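You operate a simulated robot arm through the tools that you are given. There is no shell and no other tool. Be economical: measure what you need, move in short steps, check, and stop when the job is done.

You run a simulated robot arm. Do the job below in one go: nothing can be reset, and whatever is moved stays where it is left.

JOB
Dab block 29 in the cloth tub and wipe off the sticky mark.
Fine: put the block back and slide the tub lid shut. Set down upright: what you pick out. Where these are worked on the way, their far stop is far enough and under half their travel is too little: tub lid. What is to be rubbed or washed off counts as gone when no trace of it is left.

Only the result counts: the job must be done as asked and must still hold three seconds after the hand-in. Knocking over, shifting, dropping, spilling or breaking anything else fails it. Lids that push on must go on centred and level and be pressed home; caps that screw on are set level and turned clockwise until they are tight. Flat cloth is picked up by pressing the open fingertips on it (5 to 10 N) and closing them slowly along it; thin cloth reads only 2 to 8 mm in the jaws.

ROBOT AND FRAMES
A 6-joint arm with a two-finger parallel gripper, fixed in place. Base frame: the origin is at the foot of the arm, x ahead of it, y to its left, z up; the work surface is at about z = 840. Units: mm, rad, N and s.
With the tool pointing down near the work surface it reaches from about 260 to 680 mm from the base axis. Its first joint turns from -1.152 to 1.152 rad. Payload 2.9 kg.
Tool frame: the origin (TCP) lies between the finger pads and is the grasp point; the fingertips stand 30 mm ahead of it; z points along the fingers, y is the line along which they close. Largest opening 110 mm; finger width 20, thickness 10; the body of the gripper, 48 by 112 mm, starts 55 mm behind the TCP.
Orientation is told as [roll, pitch, yaw] about the base's x, y, z axes, in that order, counted from this pose: with the fingers straight down and closing along the base's y, the tool's x points along the base's -x, its y along +y and its z along -z.

CONTROLS
- The arm moves only by the tool play_rows. Its argument "rows" is a list that holds one entry, the list of rows, each a list of 6 numbers: the shift along the tool's x, y, z in units of 200 mm (1.0 is 200 mm), then the turn, a rotation vector about the tool's x, y, z in units of 45 degrees (1.0 is 45 degrees). In form: [[[tx, ty, tz, ax, ay, az], ...]]. A call has 1 to 10 rows; each row is the pose to reach, as a shift and turn from the pose commanded when the call began, along the tool's axes at that moment. "hand" is the closure, from 0 (fully open) to 1 (shut), set as the call begins (left out, the last holds). A call with a number of a shift or a turn outside -1 to 1 is refused whole. Each row takes 0.2 s and may step no farther than 50 mm and 0.15 rad from the row before; otherwise, or with a gripper value out of range, the whole call is refused. Where a pose cannot be reached the arm comes as near as it can. A force on the tool above 70 N (or 10 N above the force at the start of the call, whichever is more), or a blocked arm, ends the call early, and 0.2 s more pass. The fingers move at their own pace (about 108 mm/s each) and stop on an object; they squeeze with about 22 N. The grip force told is the motor's: it shows also when the fingers shut on nothing. Time passes only in rows, and 0.2 s behind the last, so rows that repeat a pose let the fingers close. The reply holds the time, the measured pose of the TCP, the force on the tool along the base axes, the opening and the grip force, in the units named above and with some noise, with the torque about the TCP (base axes, N m) and any sound that the robot's microphone picked up, and new pictures: "views" is both (left out), scene, wrist or none.
- Cameras (640 x 400 px; columns grow to the right, rows downward): "scene" is fixed at [62, 421, 1391.3]; the picture's right is [-0.88, -0.48, 0.00], its down [-0.25, 0.45, -0.86] and it looks along [0.41, -0.75, -0.52] (base axes); focal length 350 px, centre (320, 200). "wrist" rides on the gripper at [72, 17, -103] in the tool frame; the picture's right is [-0.23, 0.97, 0.00], its down [-0.76, -0.18, -0.62] and it looks along [-0.61, -0.14, 0.78] (tool axes); focal length 222 px, centre (320, 200). There is no depth. A picture from a camera that has moved, and an enlarged one, comes with that camera's place and axes in the base frame and with its lens.
- zoom(camera, box): a new picture of the part [left, top, right, bottom] of that camera's present view, enlarged. The clock stands still meanwhile.
- finish_job(): hands the job in; it is judged then, once.

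Go step by step. Nothing tells you positions but the pictures and the camera data: compare them with the known pose of the tool, close in by small moves and look again before you grip or let go. The budget is 120 turns and 200 pictures, counting those below and the enlarged ones. Unless the task says otherwise, let go and move clear before handing in, and close with one line.

The tools are called after "Emit:" as name(argument=value, ...) on one line, values as JSON. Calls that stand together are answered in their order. play_rows: Moves the arm, as the interface text tells. Its arguments: {"type":"object","properties":{"rows":{"type":"array","items":{"type":"array","items":{"type":"array","items":{"type":"number"}}}},"hand":{"type":"number"},"views":{"type":"string","enum":["both","scene","wrist","none"]}},"required":["rows"]} The other tools are called the same way: zoom (camera, box) takes an enlarged picture of a part of a camera's view; finish_job () hands the job in.

At the start:

```text
clock: 0.0
ee_pos: [390.6, -39.3, 1184.3]
orientation: [0.0, 0.001, -0.001]
wrist_force: [-0.1, 0.5, 1.0]
moment: [0.0, 0.01, -0.04]
width: 109.8
grip_force: 0.1
```

scene: 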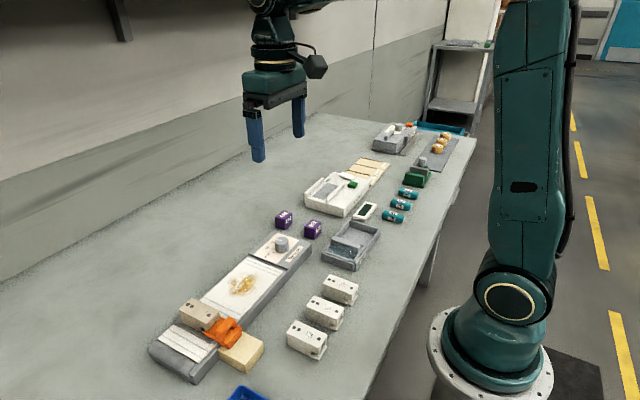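
wrist: 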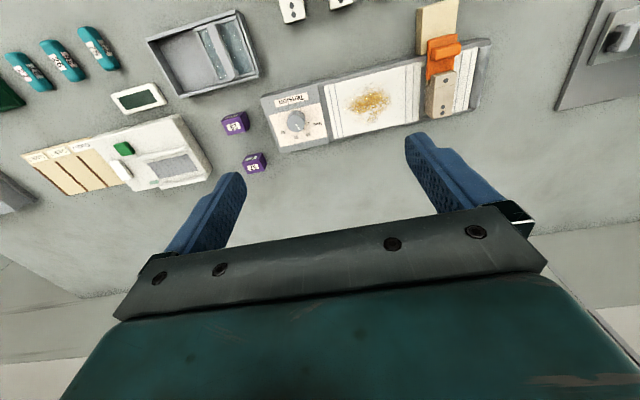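

I see a bench with a marked plate, blocks and an open tub with a sliding lid. I'll zoom in to find block 29 and the tub.

Emit:
zoom(camera="scene", box=[140, 200, 400, 400])

Emit:
zoom(camera="scene", box=[260, 110, 480, 280])

Emit:
zoom(camera="wrist", box=[0, 0, 270, 200])

Emit:
zoom(camera="wrist", box=[240, 0, 520, 170])

```text
2.00 times, centred on (270, 300) of scene
camera zoom: at [62.0, 421.0, 1391.3], right [-0.88, -0.48, 0.0], down [-0.25, 0.45, -0.86], along [0.41, -0.75, -0.52], focal length 699 px, centre (420, 0)
```

zoom: 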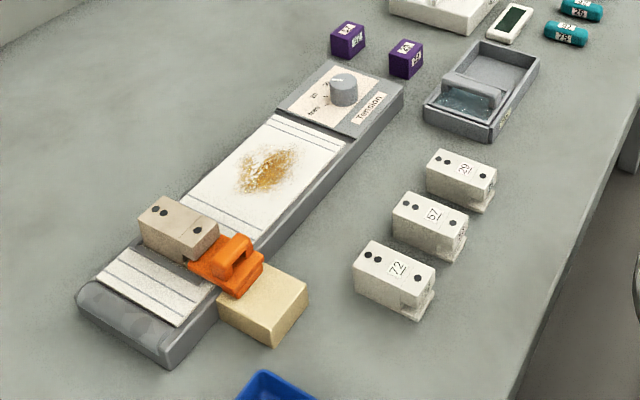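

```text
2.35 times, centred on (370, 195) of scene
camera zoom: at [62.0, 421.0, 1391.3], right [-0.88, -0.48, 0.0], down [-0.25, 0.45, -0.86], along [0.41, -0.75, -0.52], focal length 822 px, centre (202, 212)
```

zoom: 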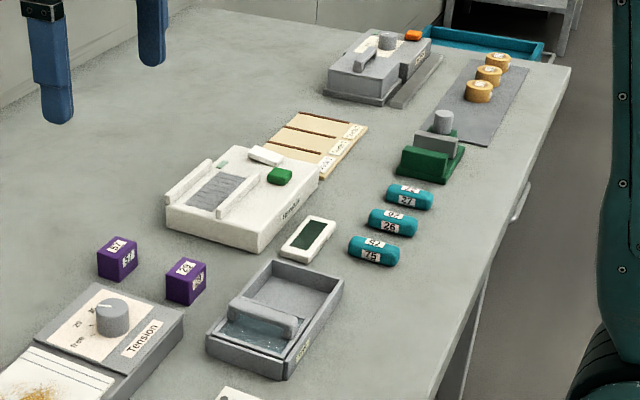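

```text
2.00 times, centred on (135, 100) of wrist
camera zoom: at [316.7, -21.3, 1288.9], right [0.23, 0.97, 0.0], down [0.76, -0.18, 0.62], along [0.61, -0.14, -0.78], focal length 444 px, centre (690, 400)
```

zoom: 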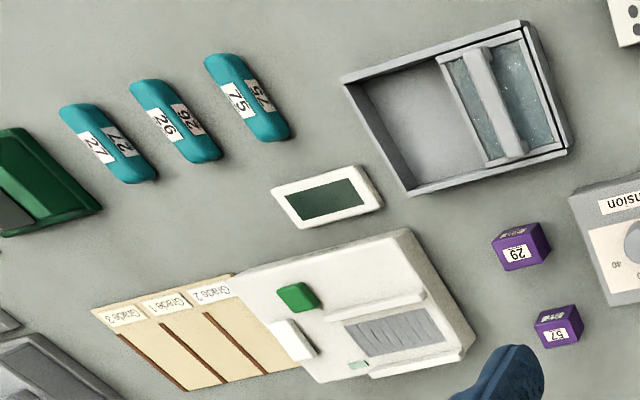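

```text
2.29 times, centred on (380, 85) of wrist
camera zoom: at [316.7, -21.3, 1288.9], right [0.23, 0.97, 0.0], down [0.76, -0.18, 0.62], along [0.61, -0.14, -0.78], focal length 508 px, centre (183, 463)
```

zoom: 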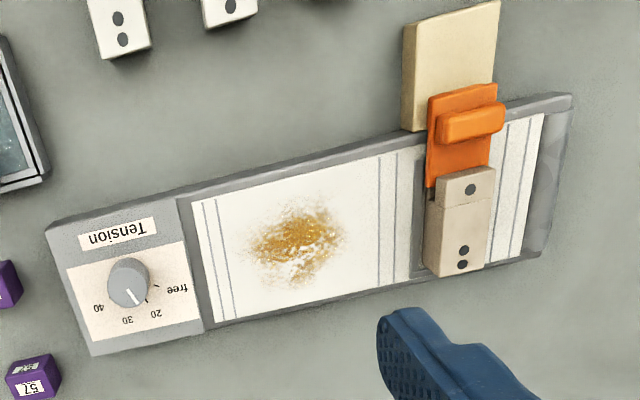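

The number 29 shows up on both a white block and a purple cube, so I'll zoom in further to tell them apart.

Emit:
zoom(camera="scene", box=[265, 200, 335, 245])

Emit:
zoom(camera="scene", box=[310, 215, 390, 275])

Emit:
zoom(camera="scene", box=[280, 265, 370, 365])

Emit:
zoom(camera="scene", box=[300, 160, 380, 220])

Emit:
zoom(camera="wrist", box=[200, 100, 280, 180])

Emit:
zoom(camera="wrist", box=[140, 0, 270, 100])

```text
8.89 times, centred on (300, 222) of scene
camera zoom: at [62.0, 421.0, 1391.3], right [-0.88, -0.48, 0.0], down [-0.25, 0.45, -0.86], along [0.41, -0.75, -0.52], focal length 3107 px, centre (498, 0)
```

zoom: 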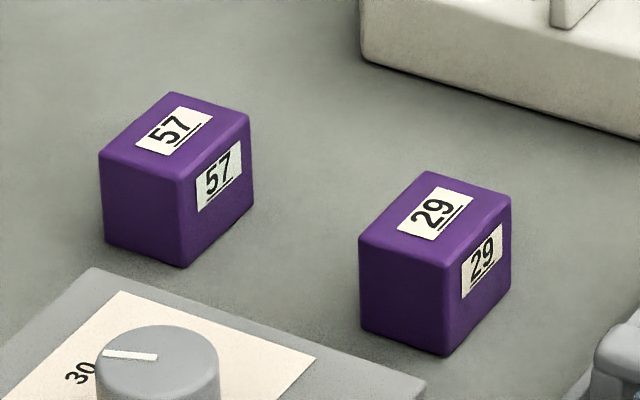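

```text
6.67 times, centred on (350, 245) of scene
camera zoom: at [62.0, 421.0, 1391.3], right [-0.88, -0.48, 0.0], down [-0.25, 0.45, -0.86], along [0.41, -0.75, -0.52], focal length 2330 px, centre (120, -100)
```

zoom: 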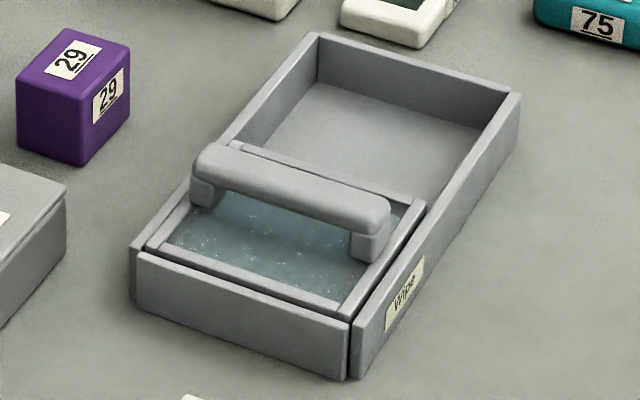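

```text
4.00 times, centred on (325, 315) of scene
camera zoom: at [62.0, 421.0, 1391.3], right [-0.88, -0.48, 0.0], down [-0.25, 0.45, -0.86], along [0.41, -0.75, -0.52], focal length 1398 px, centre (300, -260)
```

zoom: 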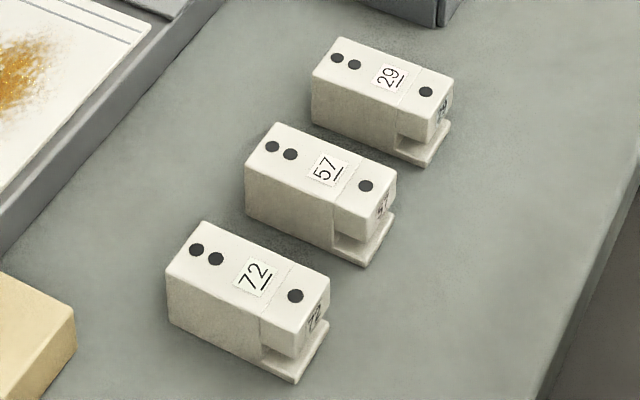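

```text
6.67 times, centred on (340, 190) of scene
camera zoom: at [62.0, 421.0, 1391.3], right [-0.88, -0.48, 0.0], down [-0.25, 0.45, -0.86], along [0.41, -0.75, -0.52], focal length 2330 px, centre (187, 267)
```

zoom: 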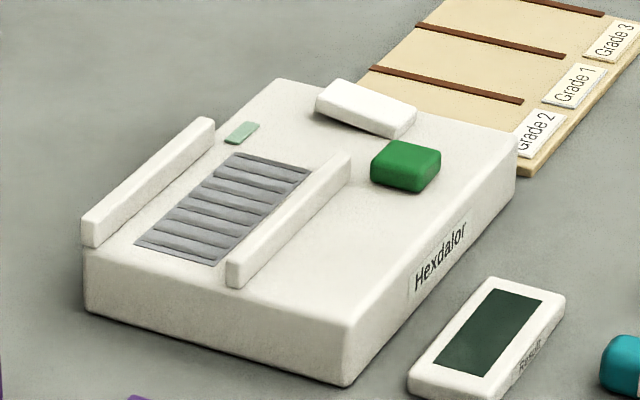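

```text
5.00 times, centred on (240, 140) of wrist
camera zoom: at [316.7, -21.3, 1288.9], right [0.23, 0.97, 0.0], down [0.76, -0.18, 0.62], along [0.61, -0.14, -0.78], focal length 1111 px, centre (720, 500)
```

zoom: 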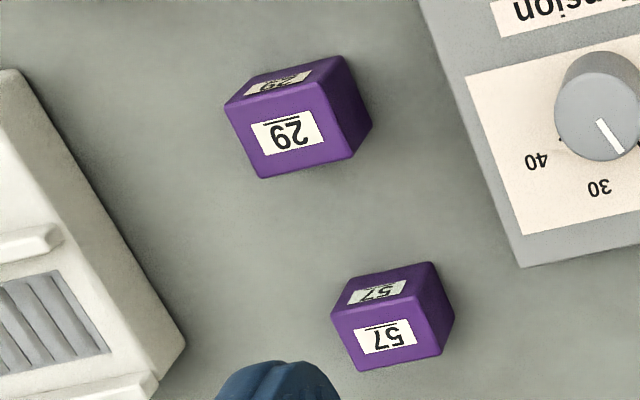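

```text
4.00 times, centred on (205, 50) of wrist
camera zoom: at [316.7, -21.3, 1288.9], right [0.23, 0.97, 0.0], down [0.76, -0.18, 0.62], along [0.61, -0.14, -0.78], focal length 888 px, centre (780, 800)
```

zoom: 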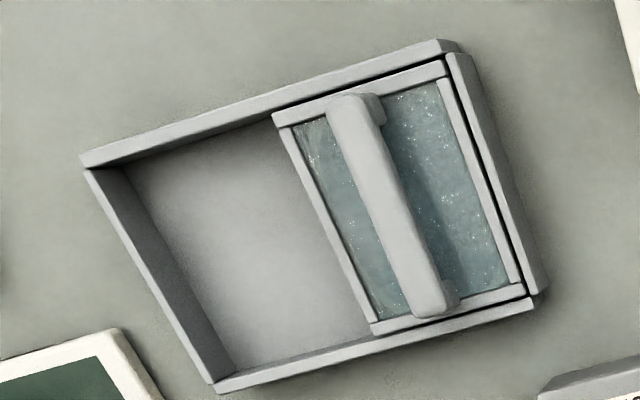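

Both a purple cube and a white block carry 29. I'll check the far end of the bench and then move the wrist camera for closer views.

Emit:
zoom(camera="scene", box=[360, 110, 480, 190])

Emit:
zoom(camera="scene", box=[145, 280, 275, 400])

Emit:
play_rows(rows=[[[0.1, 0, 0.2, 0, 0, 0], [0.2, 0, 0.4, 0, 0, 0], [0.35, 0, 0.55, 0, 0, 0], [0.45, 0.05, 0.7, 0, 0, 0]]], views="wrist")

```text
5.00 times, centred on (420, 150) of scene
camera zoom: at [62.0, 421.0, 1391.3], right [-0.88, -0.48, 0.0], down [-0.25, 0.45, -0.86], along [0.41, -0.75, -0.52], focal length 1748 px, centre (-180, 450)
```

zoom: 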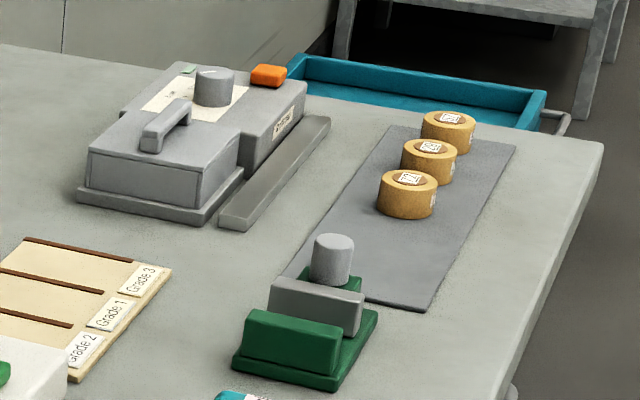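

```text
3.33 times, centred on (210, 340) of scene
camera zoom: at [62.0, 421.0, 1391.3], right [-0.88, -0.48, 0.0], down [-0.25, 0.45, -0.86], along [0.41, -0.75, -0.52], focal length 1165 px, centre (687, -267)
```

zoom: 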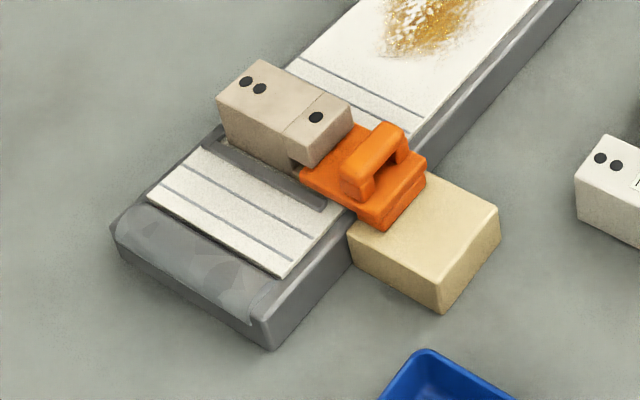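

```text
clock: 1.0
ee_pos: [303.8, -29.8, 1042.7]
orientation: [-0.002, -0.001, 0.001]
wrist_force: [-0.4, 0.2, -0.6]
moment: [0.03, 0.02, 0.0]
width: 110.0
grip_force: 0.1
camera wrist: at [229.5, -11.3, 1148.0], right [0.23, 0.97, 0.0], down [0.76, -0.18, 0.62], along [0.61, -0.14, -0.78], focal length 222 px, centre (320, 200)
```

wrist: 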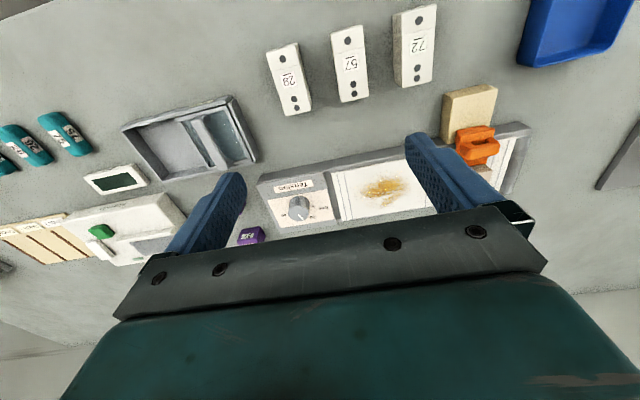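

The purple cubes are next to the tub and the rig. I'll move the camera closer to the tub and cubes before deciding which one is block 29.

Emit:
play_rows(rows=[[[0.03, -0.18, 0.1, 0, 0, 0], [0.06, -0.36, 0.2, 0, 0, 0], [0.09, -0.54, 0.3, 0, 0, 0], [0.12, -0.7, 0.35, 0, 0, 0]]], views="wrist")

Emit:
zoom(camera="wrist", box=[150, 0, 450, 200])

```text
clock: 2.0
ee_pos: [279.4, -170.9, 974.1]
orientation: [-0.001, -0.001, 0.002]
wrist_force: [0.1, -0.4, -0.5]
moment: [0.01, 0.0, -0.03]
width: 109.8
grip_force: 0.2
camera wrist: at [205.7, -153.0, 1078.4], right [0.23, 0.97, 0.0], down [0.76, -0.18, 0.62], along [0.61, -0.14, -0.78], focal length 222 px, centre (320, 200)
```

wrist: 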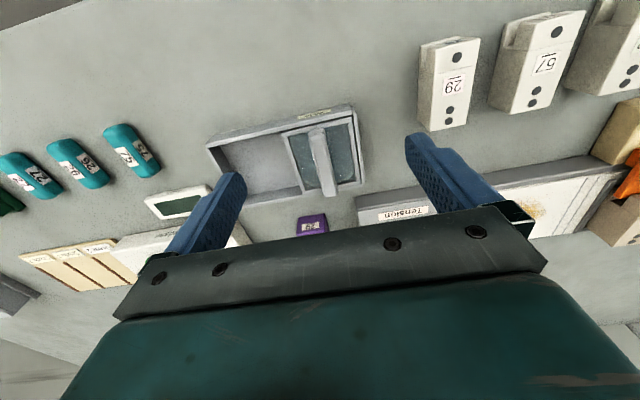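

```text
2.00 times, centred on (300, 100) of wrist
camera zoom: at [205.7, -153.0, 1078.4], right [0.23, 0.97, 0.0], down [0.76, -0.18, 0.62], along [0.61, -0.14, -0.78], focal length 444 px, centre (360, 400)
```

zoom: 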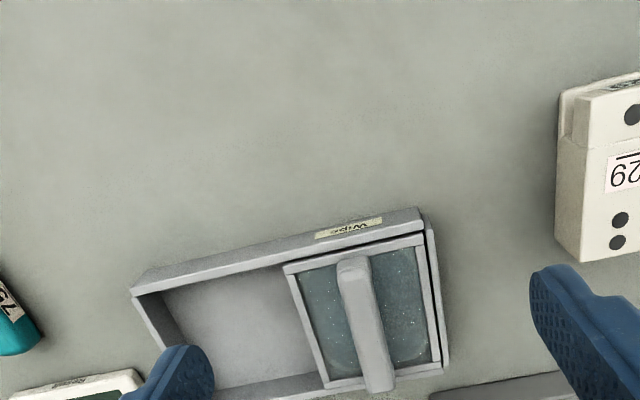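

Emit:
zoom(camera="wrist", box=[200, 90, 380, 210])

Emit:
zoom(camera="scene", box=[320, 218, 382, 272])

Emit:
zoom(camera="wrist", box=[400, 0, 600, 140])

```text
3.33 times, centred on (290, 150) of wrist
camera zoom: at [205.7, -153.0, 1078.4], right [0.23, 0.97, 0.0], down [0.76, -0.18, 0.62], along [0.61, -0.14, -0.78], focal length 740 px, centre (420, 367)
```

zoom: 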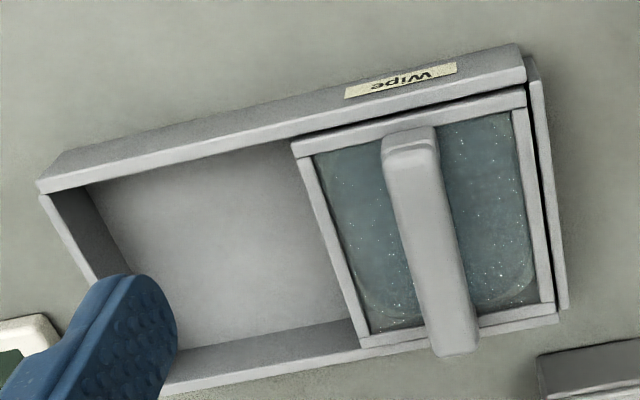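

```text
7.41 times, centred on (351, 245) of scene
camera zoom: at [62.0, 421.0, 1391.3], right [-0.88, -0.48, 0.0], down [-0.25, 0.45, -0.86], along [0.41, -0.75, -0.52], focal length 2589 px, centre (90, -133)
```

zoom: 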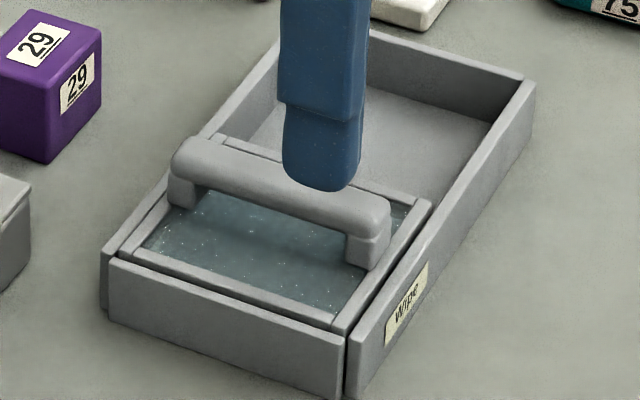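

```text
2.86 times, centred on (500, 70) of wrist
camera zoom: at [205.7, -153.0, 1078.4], right [0.23, 0.97, 0.0], down [0.76, -0.18, 0.62], along [0.61, -0.14, -0.78], focal length 635 px, centre (-194, 571)
```

zoom: 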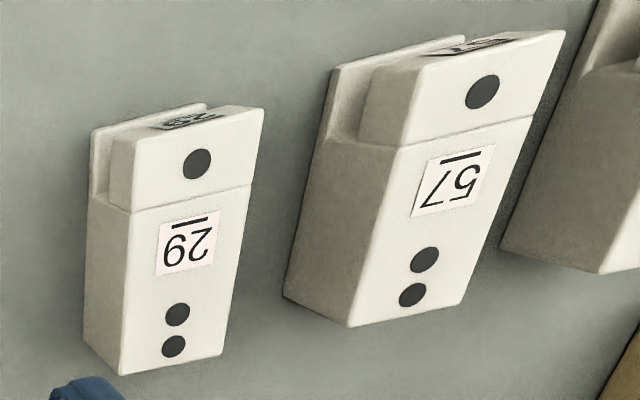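

The lid is a clear window with a bar handle, sitting over the damp cloth. I place the bar at about (314, -171), with the lid sliding toward -y. I take the small purple wiping block at about (430, -215) to be block 29, since the white ones are notched machine cassettes. Next I narrow the jaws and go down over the bar.

Emit:
play_rows(rows=[[[-0.1, 0, 0.1, 0, 0, 0], [-0.173, 0, 0.2, 0, 0, 0], [-0.173, 0, 0.27, 0, 0, 0]]], hand=0.6)

Emit:
zoom(camera="scene", box=[290, 190, 410, 280])

```text
clock: 2.8
ee_pos: [312.2, -168.2, 919.9]
orientation: [0.0, -0.001, -0.001]
wrist_force: [0.7, 0.1, -0.2]
moment: [0.01, -0.02, 0.02]
width: 43.9
grip_force: 0.1
camera wrist: at [238.0, -151.5, 1025.7], right [0.23, 0.97, 0.0], down [0.76, -0.18, 0.62], along [0.61, -0.14, -0.78], focal length 222 px, centre (320, 200)
```

scene: 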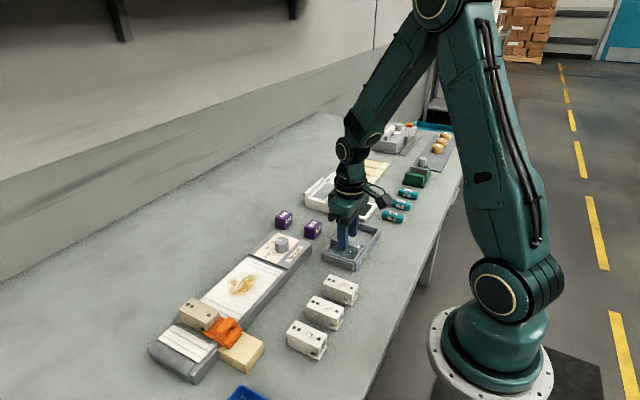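
wrist: 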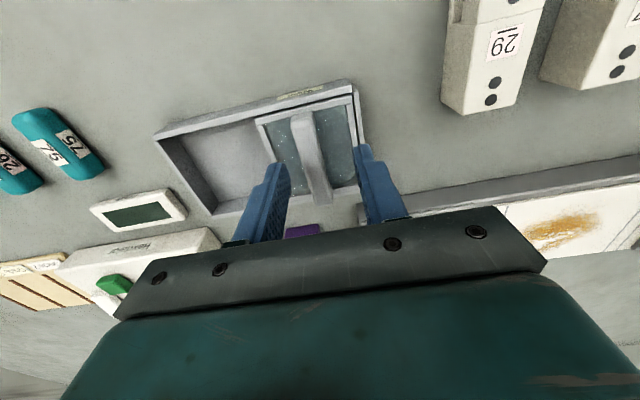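

```text
4.44 times, centred on (350, 235) of scene
camera zoom: at [62.0, 421.0, 1391.3], right [-0.88, -0.48, 0.0], down [-0.25, 0.45, -0.86], along [0.41, -0.75, -0.52], focal length 1554 px, centre (187, 44)
```

zoom: 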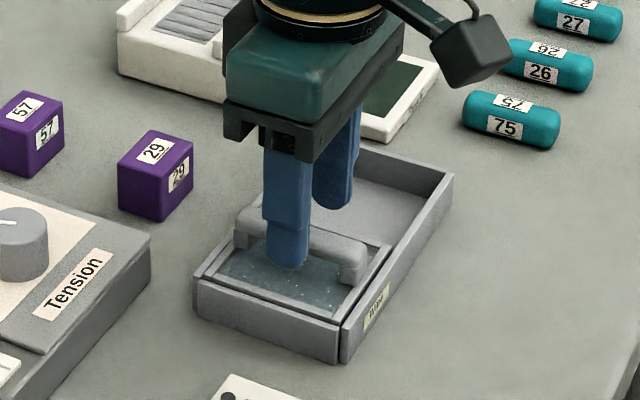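

The fingers straddle the bar. I'll go down 17 mm and grip it.

Emit:
play_rows(rows=[[[0, 0, 0.04, 0, 0, 0], [0, 0, 0.085, 0, 0, 0]]], views="none")

Emit:
play_rows(rows=[[[0, 0, 0, 0, 0, 0], [0, 0, 0, 0, 0, 0], [0, 0, 0, 0, 0, 0]]], hand=1)

Emit:
zoom(camera="scene", box=[290, 190, 410, 280])

```text
clock: 3.4
ee_pos: [311.5, -168.2, 904.2]
orientation: [-0.001, 0.001, 0.0]
wrist_force: [-0.9, 0.7, 0.6]
moment: [0.0, 0.02, 0.04]
width: 44.2
grip_force: 0.1
```

```text
clock: 4.2
ee_pos: [310.6, -174.0, 903.9]
orientation: [-0.015, 0.001, -0.007]
wrist_force: [1.6, -44.7, -18.9]
moment: [-0.48, -0.56, 0.79]
width: 15.2
grip_force: 45.3
camera wrist: at [237.5, -154.3, 1008.0], right [0.23, 0.97, -0.01], down [0.76, -0.17, 0.63], along [0.61, -0.16, -0.78], focal length 222 px, centre (320, 200)
```

scene: 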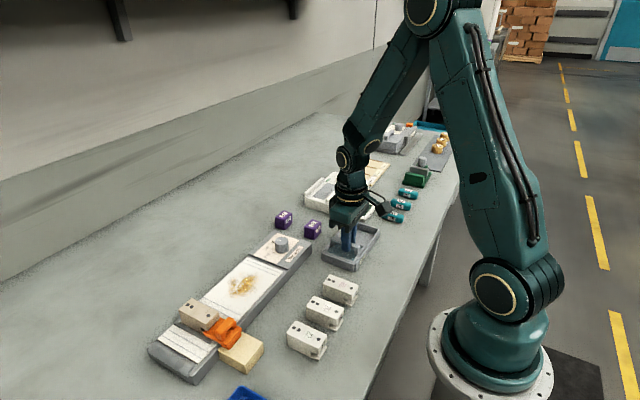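
wrist: 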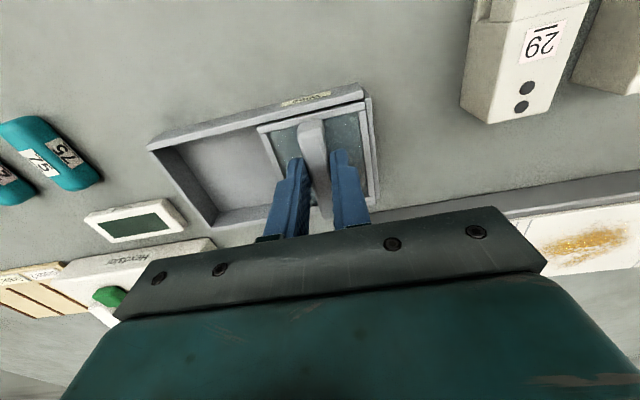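

```text
4.44 times, centred on (350, 235) of scene
camera zoom: at [62.3, 419.8, 1391.7], right [-0.88, -0.48, 0.0], down [-0.25, 0.46, -0.86], along [0.41, -0.75, -0.52], focal length 1554 px, centre (187, 44)
```

zoom: 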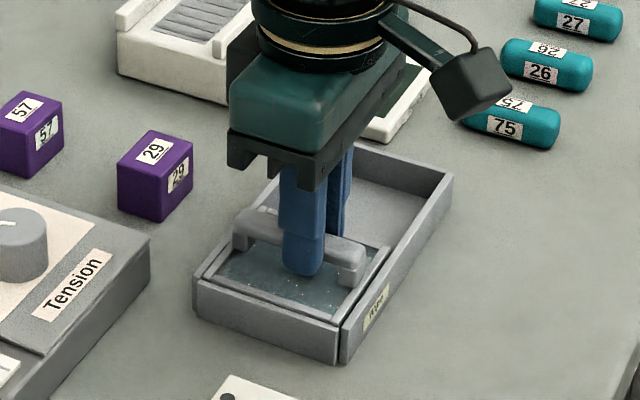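

The grip holds, with a side load because I was about 6 mm off centre. Sliding toward -y will relieve it, so I'll slide the lid that way.

Emit:
play_rows(rows=[[[0, -0.03, 0, 0, 0, 0], [0, -0.08, 0, 0, 0, 0], [0, -0.14, 0, 0, 0, 0], [0, -0.2, 0, 0, 0, 0]]])

Emit:
zoom(camera="scene", box=[290, 190, 410, 280])

```text
clock: 5.2
ee_pos: [311.9, -209.0, 902.6]
orientation: [0.0, -0.002, 0.001]
wrist_force: [-2.4, -0.9, 36.6]
moment: [0.08, 0.72, 0.0]
width: 15.3
grip_force: 45.2
camera wrist: at [237.2, -191.0, 1008.1], right [0.23, 0.97, 0.0], down [0.76, -0.18, 0.62], along [0.61, -0.14, -0.78], focal length 222 px, centre (320, 200)
```

scene: 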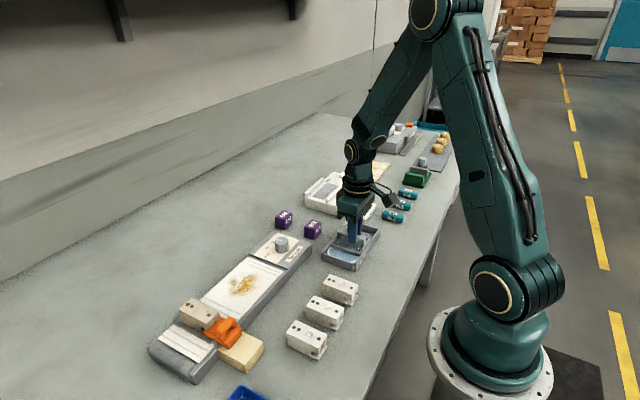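
wrist: 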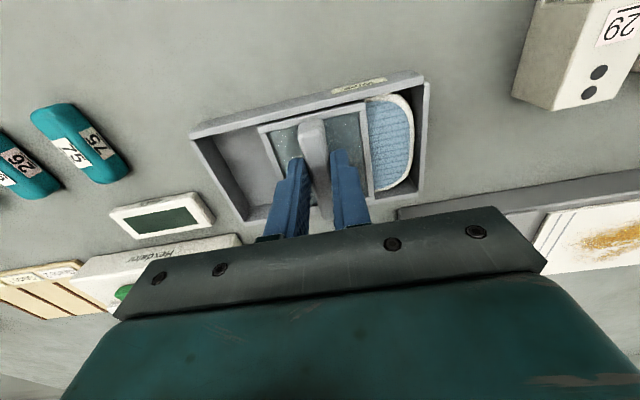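

```text
4.44 times, centred on (350, 235) of scene
camera zoom: at [61.6, 421.3, 1391.3], right [-0.88, -0.48, 0.0], down [-0.25, 0.45, -0.86], along [0.41, -0.75, -0.52], focal length 1554 px, centre (187, 44)
```

zoom: 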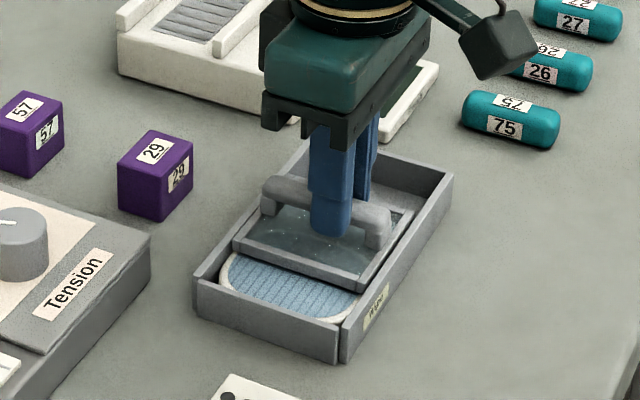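

The lid slides and the blue cloth is showing. I'll carry on to the far stop, easing up slightly.

Emit:
play_rows(rows=[[[0, -0.04, -0.006, 0, 0, 0], [0, -0.09, -0.006, 0, 0, 0], [0, -0.14, -0.006, 0, 0, 0], [0, -0.165, -0.006, 0, 0, 0]]], views="wrist")

Emit:
zoom(camera="scene", box=[290, 190, 410, 280])

```text
clock: 6.2
ee_pos: [311.6, -239.9, 903.6]
orientation: [0.001, 0.0, 0.002]
wrist_force: [8.3, 0.7, -10.0]
moment: [-0.03, -1.45, -0.05]
width: 15.4
grip_force: 44.7
camera wrist: at [237.2, -223.5, 1008.2], right [0.23, 0.97, 0.0], down [0.76, -0.18, 0.62], along [0.61, -0.14, -0.78], focal length 222 px, centre (320, 200)
```

wrist: 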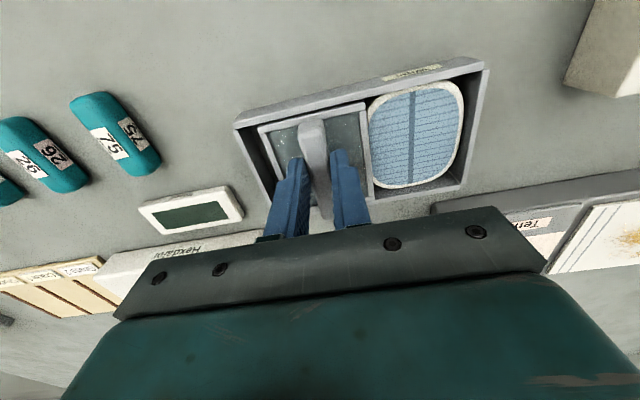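

```text
4.44 times, centred on (350, 235) of scene
camera zoom: at [62.3, 420.9, 1391.4], right [-0.88, -0.48, 0.0], down [-0.25, 0.45, -0.86], along [0.41, -0.75, -0.52], focal length 1554 px, centre (187, 44)
```

zoom: 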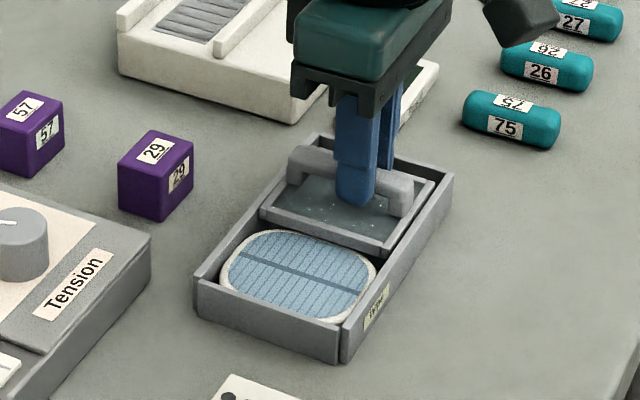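

The pad is fully exposed. I'll nudge the lid to the stop, then release and rise.

Emit:
play_rows(rows=[[[0, -0.015, 0, 0, 0, 0], [0, -0.03, 0, 0, 0, 0], [0, -0.04, 0, 0, 0, 0]]], views="none")

Emit:
play_rows(rows=[[[0, 0, 0, 0, 0, 0], [0, 0, 0, 0, 0, 0], [0, 0, -0.1, 0, 0, 0], [0, 0, -0.3, 0, 0, 0]]], hand=0.6)

Emit:
zoom(camera="scene", box=[290, 190, 410, 280])

```text
clock: 7.0
ee_pos: [311.4, -248.5, 902.8]
orientation: [0.002, 0.002, 0.002]
wrist_force: [14.2, 0.3, -34.6]
moment: [-0.04, -0.86, -0.02]
width: 15.5
grip_force: 45.6
```

```text
clock: 8.0
ee_pos: [312.0, -248.0, 962.8]
orientation: [-0.001, 0.0, 0.0]
wrist_force: [0.3, 0.7, -0.5]
moment: [-0.03, -0.03, 0.02]
width: 44.2
grip_force: 0.1
camera wrist: at [237.7, -231.6, 1068.4], right [0.23, 0.97, 0.0], down [0.76, -0.18, 0.62], along [0.61, -0.14, -0.78], focal length 222 px, centre (320, 200)
```

scene: 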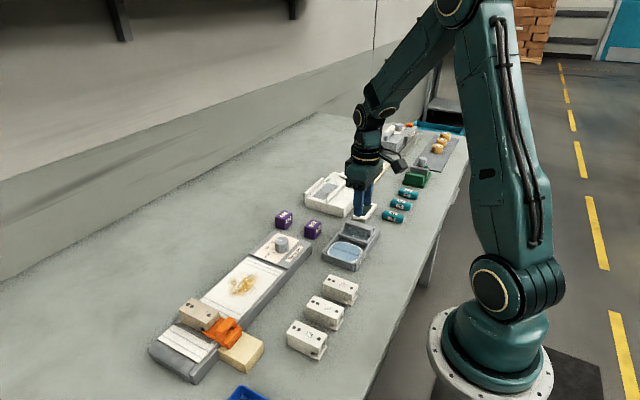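
wrist: 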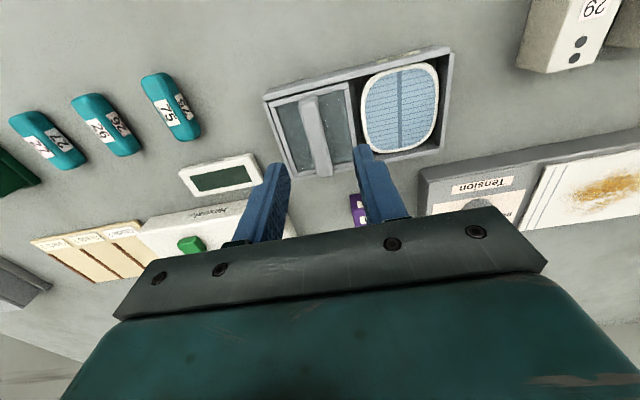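

```text
4.44 times, centred on (350, 235) of scene
camera zoom: at [62.0, 421.0, 1391.3], right [-0.88, -0.48, 0.0], down [-0.25, 0.45, -0.86], along [0.41, -0.75, -0.52], focal length 1554 px, centre (187, 44)
```

zoom: 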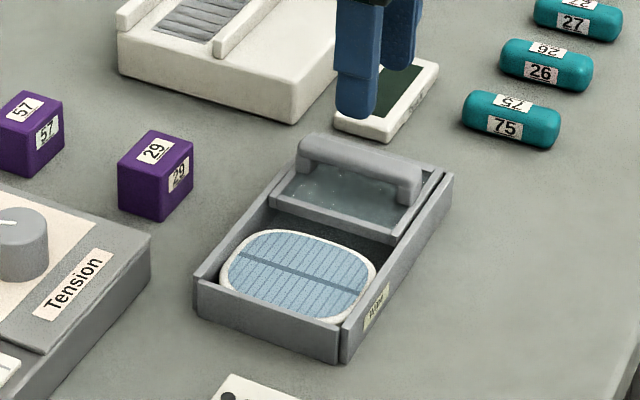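

The lid is open at its far stop and the tub hasn't moved. Next I go above purple block 29 at (430, -215) and turn the gripper so it closes across the block's 29 mm side.

Emit:
play_rows(rows=[[[-0.1, 0.03, 0, 0, 0, 0.166], [-0.2, 0.06, 0, 0, 0, 0.333], [-0.3, 0.09, 0, 0, 0, 0.5], [-0.4, 0.12, 0, 0, 0, 0.667], [-0.5, 0.15, 0, 0, 0, 0.833], [-0.59, 0.165, 0, 0, 0, 1.0]]], hand=0.45, views="none")

Emit:
play_rows(rows=[[[0, 0, 0, 0, 0, 0.166], [0, 0, 0, 0, 0, 0.333], [0, 0, 0, 0, 0, 0.5], [0, 0, 0, 0, 0, 0.667], [0, 0, 0, 0, 0, 0.833], [0, 0, 0, 0, 0, 1.0]]])

Emit:
zoom(camera="scene", box=[260, 180, 360, 255])

```text
clock: 9.4
ee_pos: [431.0, -218.1, 964.6]
orientation: [0.001, 0.0, -0.79]
wrist_force: [0.0, 0.2, -0.1]
moment: [0.03, -0.02, 0.02]
width: 60.4
grip_force: 0.1
```

```text
clock: 10.8
ee_pos: [430.1, -216.3, 964.6]
orientation: [0.0, 0.0, -1.574]
wrist_force: [-0.1, -0.2, 0.5]
moment: [0.01, 0.0, 0.01]
width: 60.5
grip_force: 0.1
camera wrist: at [444.7, -143.4, 1069.0], right [0.97, -0.23, 0.0], down [-0.18, -0.76, 0.62], along [-0.14, -0.61, -0.78], focal length 222 px, centre (320, 200)
```

scene: 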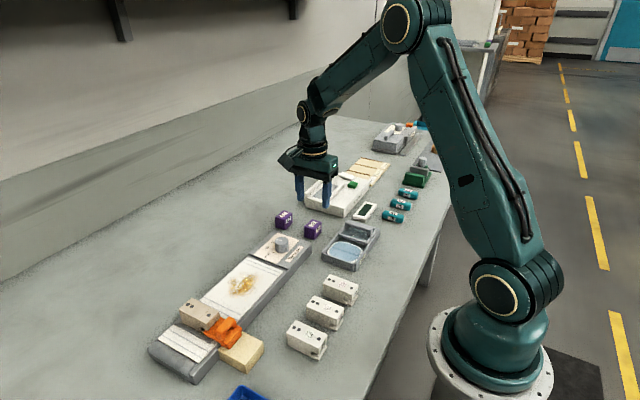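
wrist: 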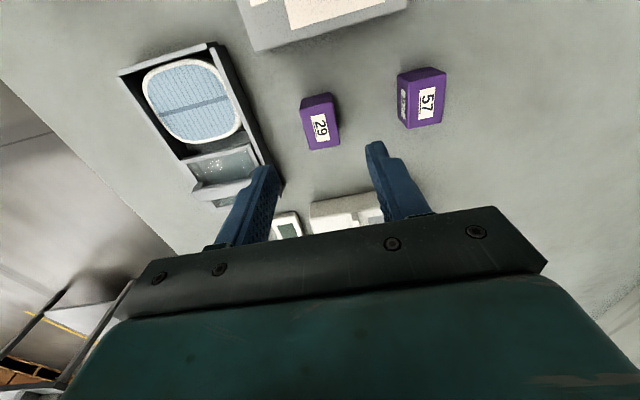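

```text
5.33 times, centred on (310, 218) of scene
camera zoom: at [62.0, 421.0, 1391.3], right [-0.88, -0.48, 0.0], down [-0.25, 0.45, -0.86], along [0.41, -0.75, -0.52], focal length 1864 px, centre (373, 107)
```

zoom: 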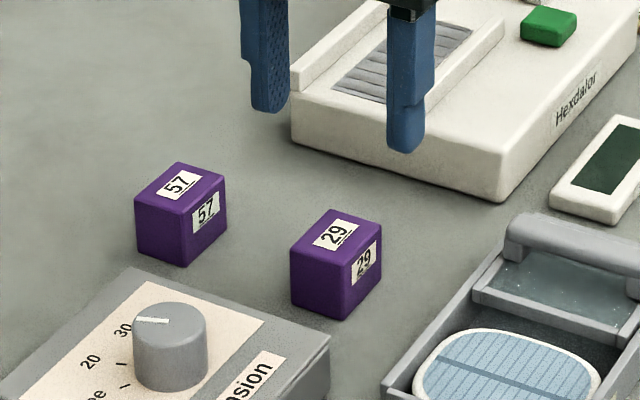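

The wrist view puts block 29 at (428.5, -216), right under the gripper. I'll go down until the fingertips are about 9 mm above the table, then look.

Emit:
play_rows(rows=[[[0, -0.008, 0.1, 0, 0, 0], [0, -0.008, 0.2, 0, 0, 0], [0, -0.008, 0.3, 0, 0, 0], [0, -0.008, 0.36, 0, 0, 0]]])

Emit:
zoom(camera="scene", box=[260, 180, 360, 255])

```text
clock: 11.8
ee_pos: [428.3, -217.1, 892.7]
orientation: [0.001, 0.0, -1.571]
wrist_force: [-0.2, 0.0, 0.7]
moment: [0.03, 0.0, -0.04]
width: 60.4
grip_force: 0.2
camera wrist: at [443.6, -144.2, 996.8], right [0.97, -0.23, 0.0], down [-0.18, -0.76, 0.62], along [-0.14, -0.61, -0.78], focal length 222 px, centre (320, 200)
```

scene: 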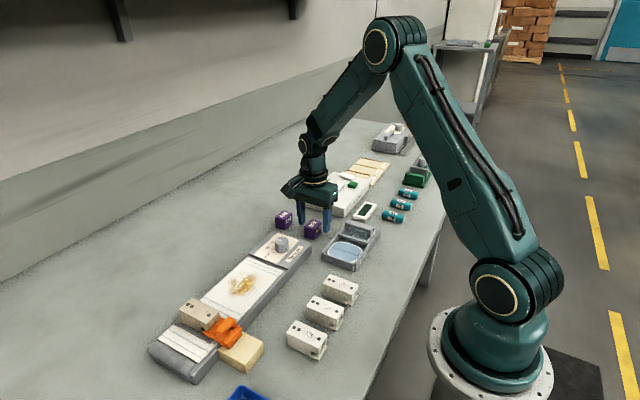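
wrist: 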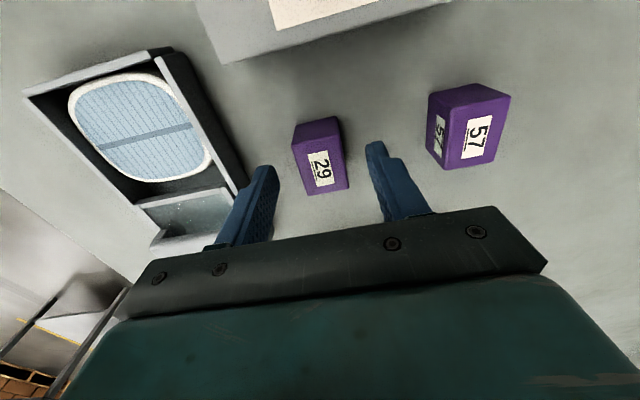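

```text
5.33 times, centred on (310, 218) of scene
camera zoom: at [62.0, 421.0, 1391.3], right [-0.88, -0.48, 0.0], down [-0.25, 0.45, -0.86], along [0.41, -0.75, -0.52], focal length 1864 px, centre (373, 107)
```

zoom: 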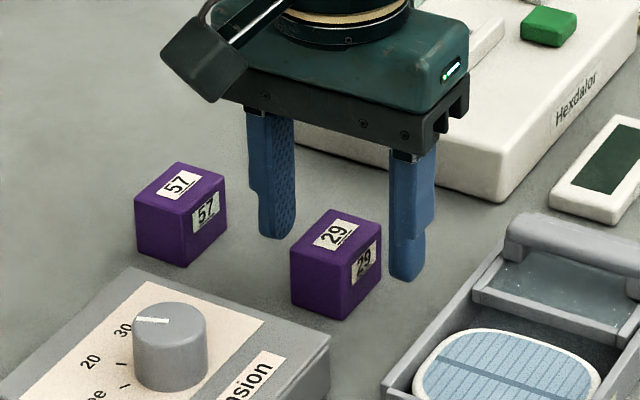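

The block is centred between the fingers. I'll go down the last 13 mm and close.

Emit:
play_rows(rows=[[[0, 0, 0.035, 0, 0, 0], [0, 0, 0.067, 0, 0, 0]]], views="none")

Emit:
play_rows(rows=[[[0, 0, 0, 0, 0, 0], [0, 0, 0, 0, 0, 0], [0, 0, 0, 0, 0, 0]]], hand=1, views="wrist")

Emit:
zoom(camera="scene", box=[260, 180, 360, 255])

```text
clock: 12.4
ee_pos: [427.9, -216.5, 880.1]
orientation: [0.0, 0.0, -1.572]
wrist_force: [0.6, 0.0, 0.1]
moment: [0.03, 0.03, 0.01]
width: 60.6
grip_force: 0.0
```

```text
clock: 13.2
ee_pos: [428.3, -217.4, 878.1]
orientation: [0.001, -0.001, -1.572]
wrist_force: [-0.4, -0.1, -0.6]
moment: [0.0, -0.01, 0.01]
width: 29.0
grip_force: 21.8
camera wrist: at [443.4, -144.3, 983.8], right [0.97, -0.23, 0.0], down [-0.18, -0.76, 0.62], along [-0.14, -0.61, -0.78], focal length 222 px, centre (320, 200)
```

wrist: 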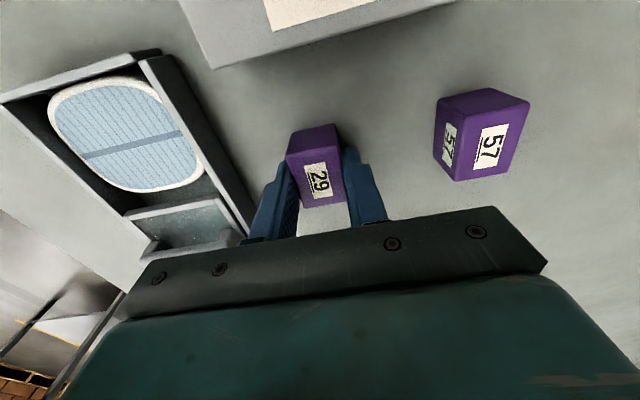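

```text
5.33 times, centred on (310, 218) of scene
camera zoom: at [62.0, 421.0, 1391.3], right [-0.88, -0.48, 0.0], down [-0.25, 0.45, -0.86], along [0.41, -0.75, -0.52], focal length 1864 px, centre (373, 107)
```

zoom: 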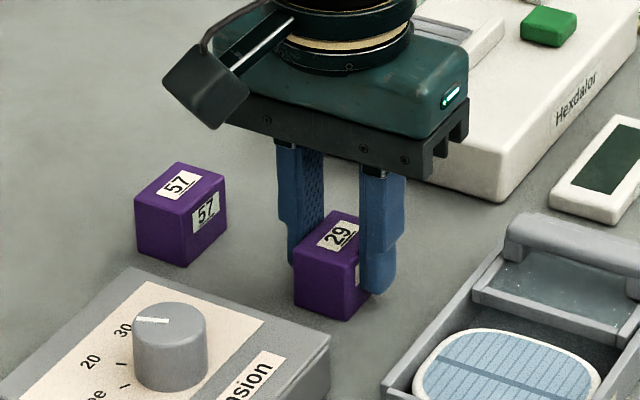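

Block 29 is gripped at width 29.0, with its home at TCP (428.3, -217.4, 878). Now I lift it and carry it over the pad at about (313, -174).

Emit:
play_rows(rows=[[[0, 0, -0.1, 0, 0, 0], [0, 0, -0.25, 0, 0, 0], [0, 0, -0.4, 0, 0, 0], [0.05, -0.15, -0.4, 0, 0, 0], [0.1, -0.3, -0.4, 0, 0, 0], [0.15, -0.45, -0.4, 0, 0, 0], [0.2, -0.577, -0.4, 0, 0, 0], [0.2, -0.577, -0.25, 0, 0, 0]]])

Emit:
zoom(camera="scene", box=[290, 190, 410, 280])

```text
clock: 15.0
ee_pos: [312.4, -176.7, 929.2]
orientation: [0.001, 0.0, -1.572]
wrist_force: [0.2, -0.1, -0.1]
moment: [-0.03, 0.01, 0.0]
width: 0.2
grip_force: 22.3
camera wrist: at [327.2, -103.3, 1034.4], right [0.97, -0.23, 0.0], down [-0.18, -0.76, 0.62], along [-0.14, -0.61, -0.78], focal length 222 px, centre (320, 200)
```

scene: 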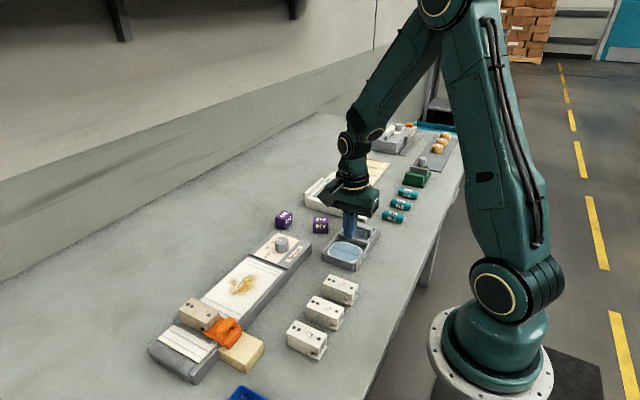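
wrist: 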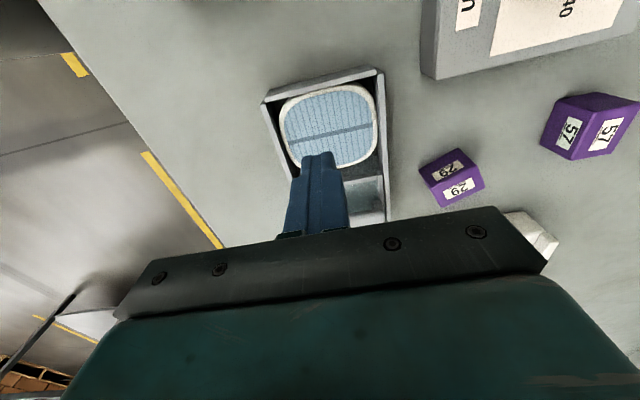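

```text
4.44 times, centred on (350, 235) of scene
camera zoom: at [62.0, 421.0, 1391.3], right [-0.88, -0.48, 0.0], down [-0.25, 0.45, -0.86], along [0.41, -0.75, -0.52], focal length 1554 px, centre (187, 44)
```

zoom: 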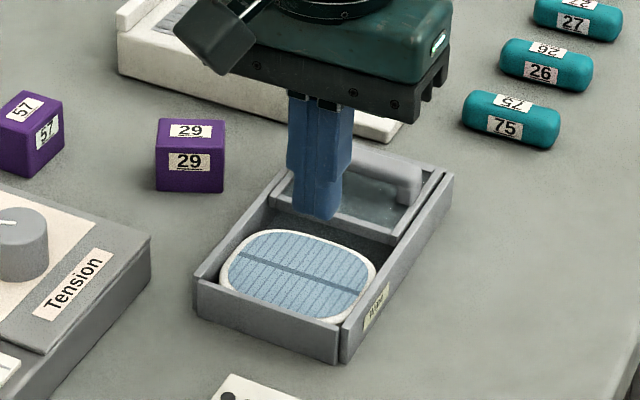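

The block slipped out of the jaws. It's still upright but has turned and moved to about (425, -248). I'll measure its pose and regrip it lower and straight.

Emit:
zoom(camera="scene", box=[285, 200, 357, 245])

Emit:
zoom(camera="wrist", box=[400, 80, 640, 230])

```text
8.89 times, centred on (321, 222) of scene
camera zoom: at [62.0, 421.0, 1391.3], right [-0.88, -0.48, 0.0], down [-0.25, 0.45, -0.86], along [0.41, -0.75, -0.52], focal length 3107 px, centre (311, 0)
```

zoom: 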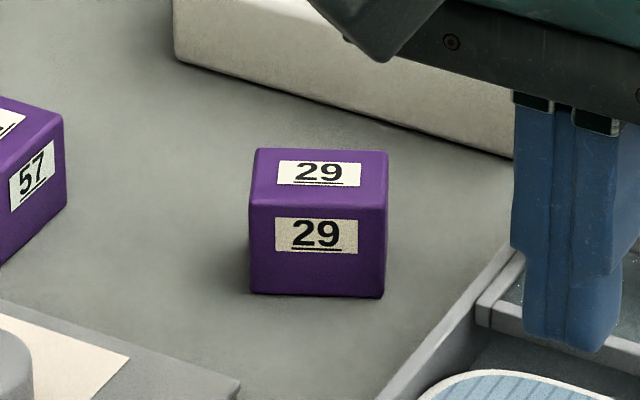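

```text
2.67 times, centred on (520, 155) of wrist
camera zoom: at [327.2, -103.3, 1034.4], right [0.97, -0.23, 0.0], down [-0.18, -0.76, 0.62], along [-0.14, -0.61, -0.78], focal length 592 px, centre (-213, 320)
```

zoom: 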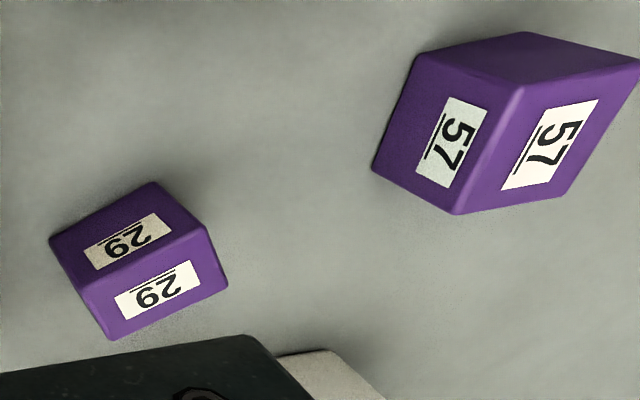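

Block 29's long axis now points about 24° from x, with its centre near (422, -246). I'll grip it along its 40 mm length at yaw -66° and lower than before, so first I hover over it.

Emit:
play_rows(rows=[[[0, 0, -0.1, 0, 0, 0], [-0.06, 0.1, -0.155, 0, 0, -0.14], [-0.14, 0.24, -0.155, 0, 0, -0.28], [-0.22, 0.37, -0.155, 0, 0, -0.42], [-0.3, 0.48, -0.155, 0, 0, -0.54], [-0.345, 0.548, -0.155, 0, 0, -0.54], [-0.345, 0.548, -0.05, 0, 0, -0.54]]], hand=0.32, views="wrist")

Emit:
zoom(camera="scene", box=[265, 190, 361, 250])

Emit:
zoom(camera="wrist", box=[240, 80, 400, 180])

```text
clock: 16.6
ee_pos: [421.1, -247.7, 939.1]
orientation: [-0.001, 0.0, -1.147]
wrist_force: [1.6, 0.1, -0.4]
moment: [0.01, -0.01, -0.01]
width: 74.6
grip_force: 0.1
camera wrist: at [405.5, -173.6, 1044.3], right [0.98, 0.19, 0.0], down [0.15, -0.77, 0.62], along [0.12, -0.61, -0.78], focal length 222 px, centre (320, 200)
```

wrist: 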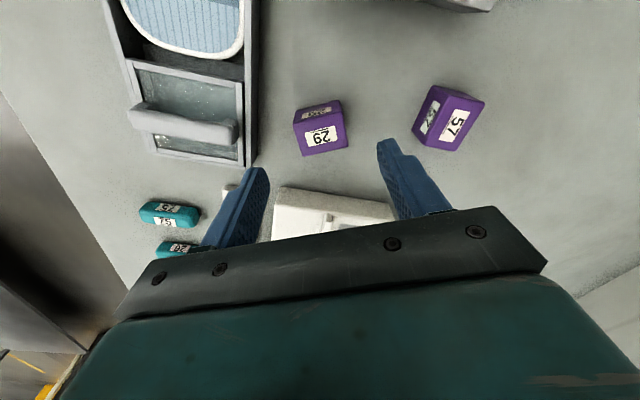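

```text
6.67 times, centred on (313, 220) of scene
camera zoom: at [62.0, 421.0, 1391.3], right [-0.88, -0.48, 0.0], down [-0.25, 0.45, -0.86], along [0.41, -0.75, -0.52], focal length 2330 px, centre (367, 67)
```

zoom: 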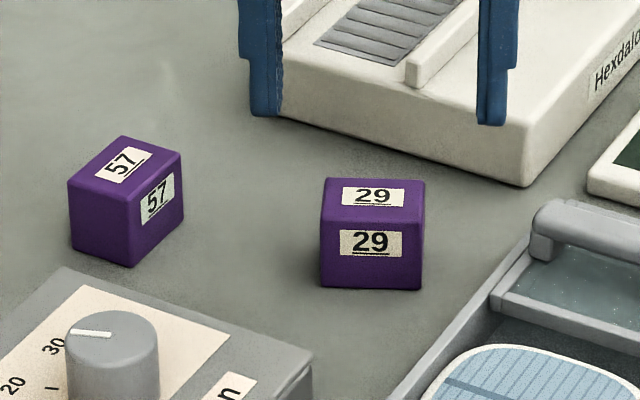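

```text
4.00 times, centred on (320, 130) of wrist
camera zoom: at [405.5, -173.6, 1044.3], right [0.98, 0.19, 0.0], down [0.15, -0.77, 0.62], along [0.12, -0.61, -0.78], focal length 888 px, centre (320, 480)
```

zoom: 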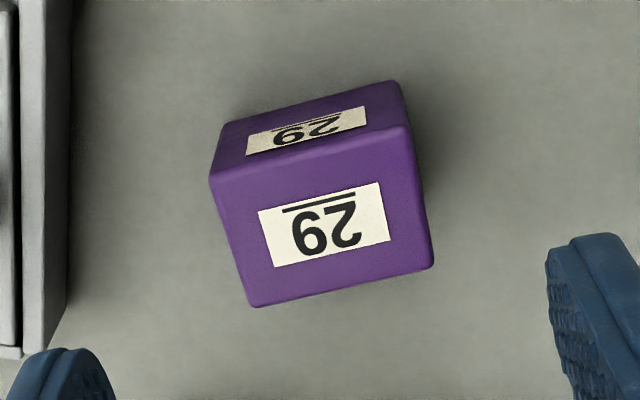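

The block's top centre measures (420.4, -244). I shift 4 mm, go down until the fingertips are about 4 mm above the table, and close.

Emit:
play_rows(rows=[[[0.018, 0.004, 0.1, 0, 0, 0], [0.018, 0.004, 0.2, 0, 0, 0], [0.018, 0.004, 0.28, 0, 0, 0], [0.018, 0.004, 0.327, 0, 0, 0], [0.018, 0.004, 0.327, 0, 0, 0]]], views="wrist")

Emit:
zoom(camera="scene", box=[265, 190, 361, 250])

```text
clock: 17.8
ee_pos: [421.6, -241.4, 873.3]
orientation: [0.001, 0.0, -1.147]
wrist_force: [1.0, 0.2, 0.4]
moment: [-0.01, -0.02, 0.03]
width: 74.9
grip_force: 0.0
camera wrist: at [405.0, -168.3, 978.1], right [0.98, 0.19, 0.0], down [0.15, -0.77, 0.62], along [0.12, -0.61, -0.78], focal length 222 px, centre (320, 200)
```

wrist: 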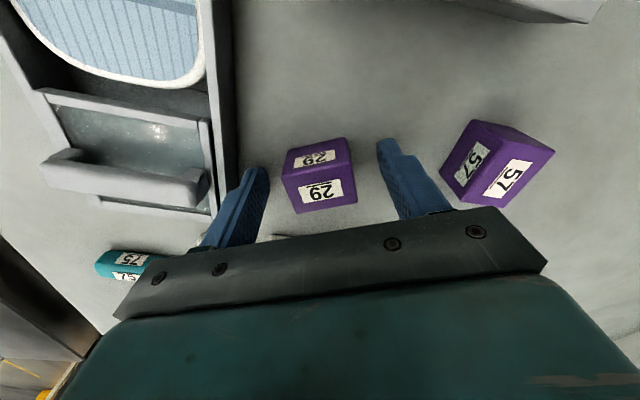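

```text
6.67 times, centred on (313, 220) of scene
camera zoom: at [62.0, 421.0, 1391.3], right [-0.88, -0.48, 0.0], down [-0.25, 0.45, -0.86], along [0.41, -0.75, -0.52], focal length 2330 px, centre (367, 67)
```

zoom: 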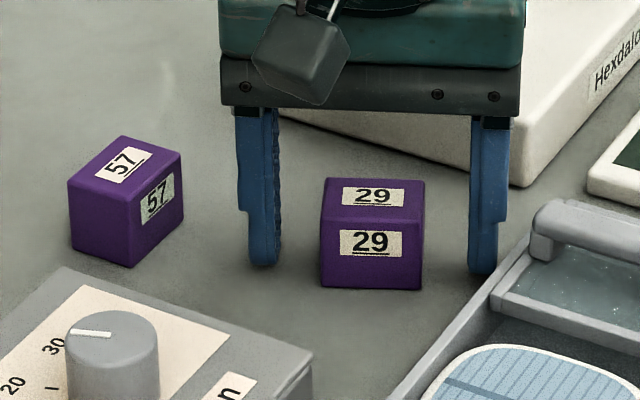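

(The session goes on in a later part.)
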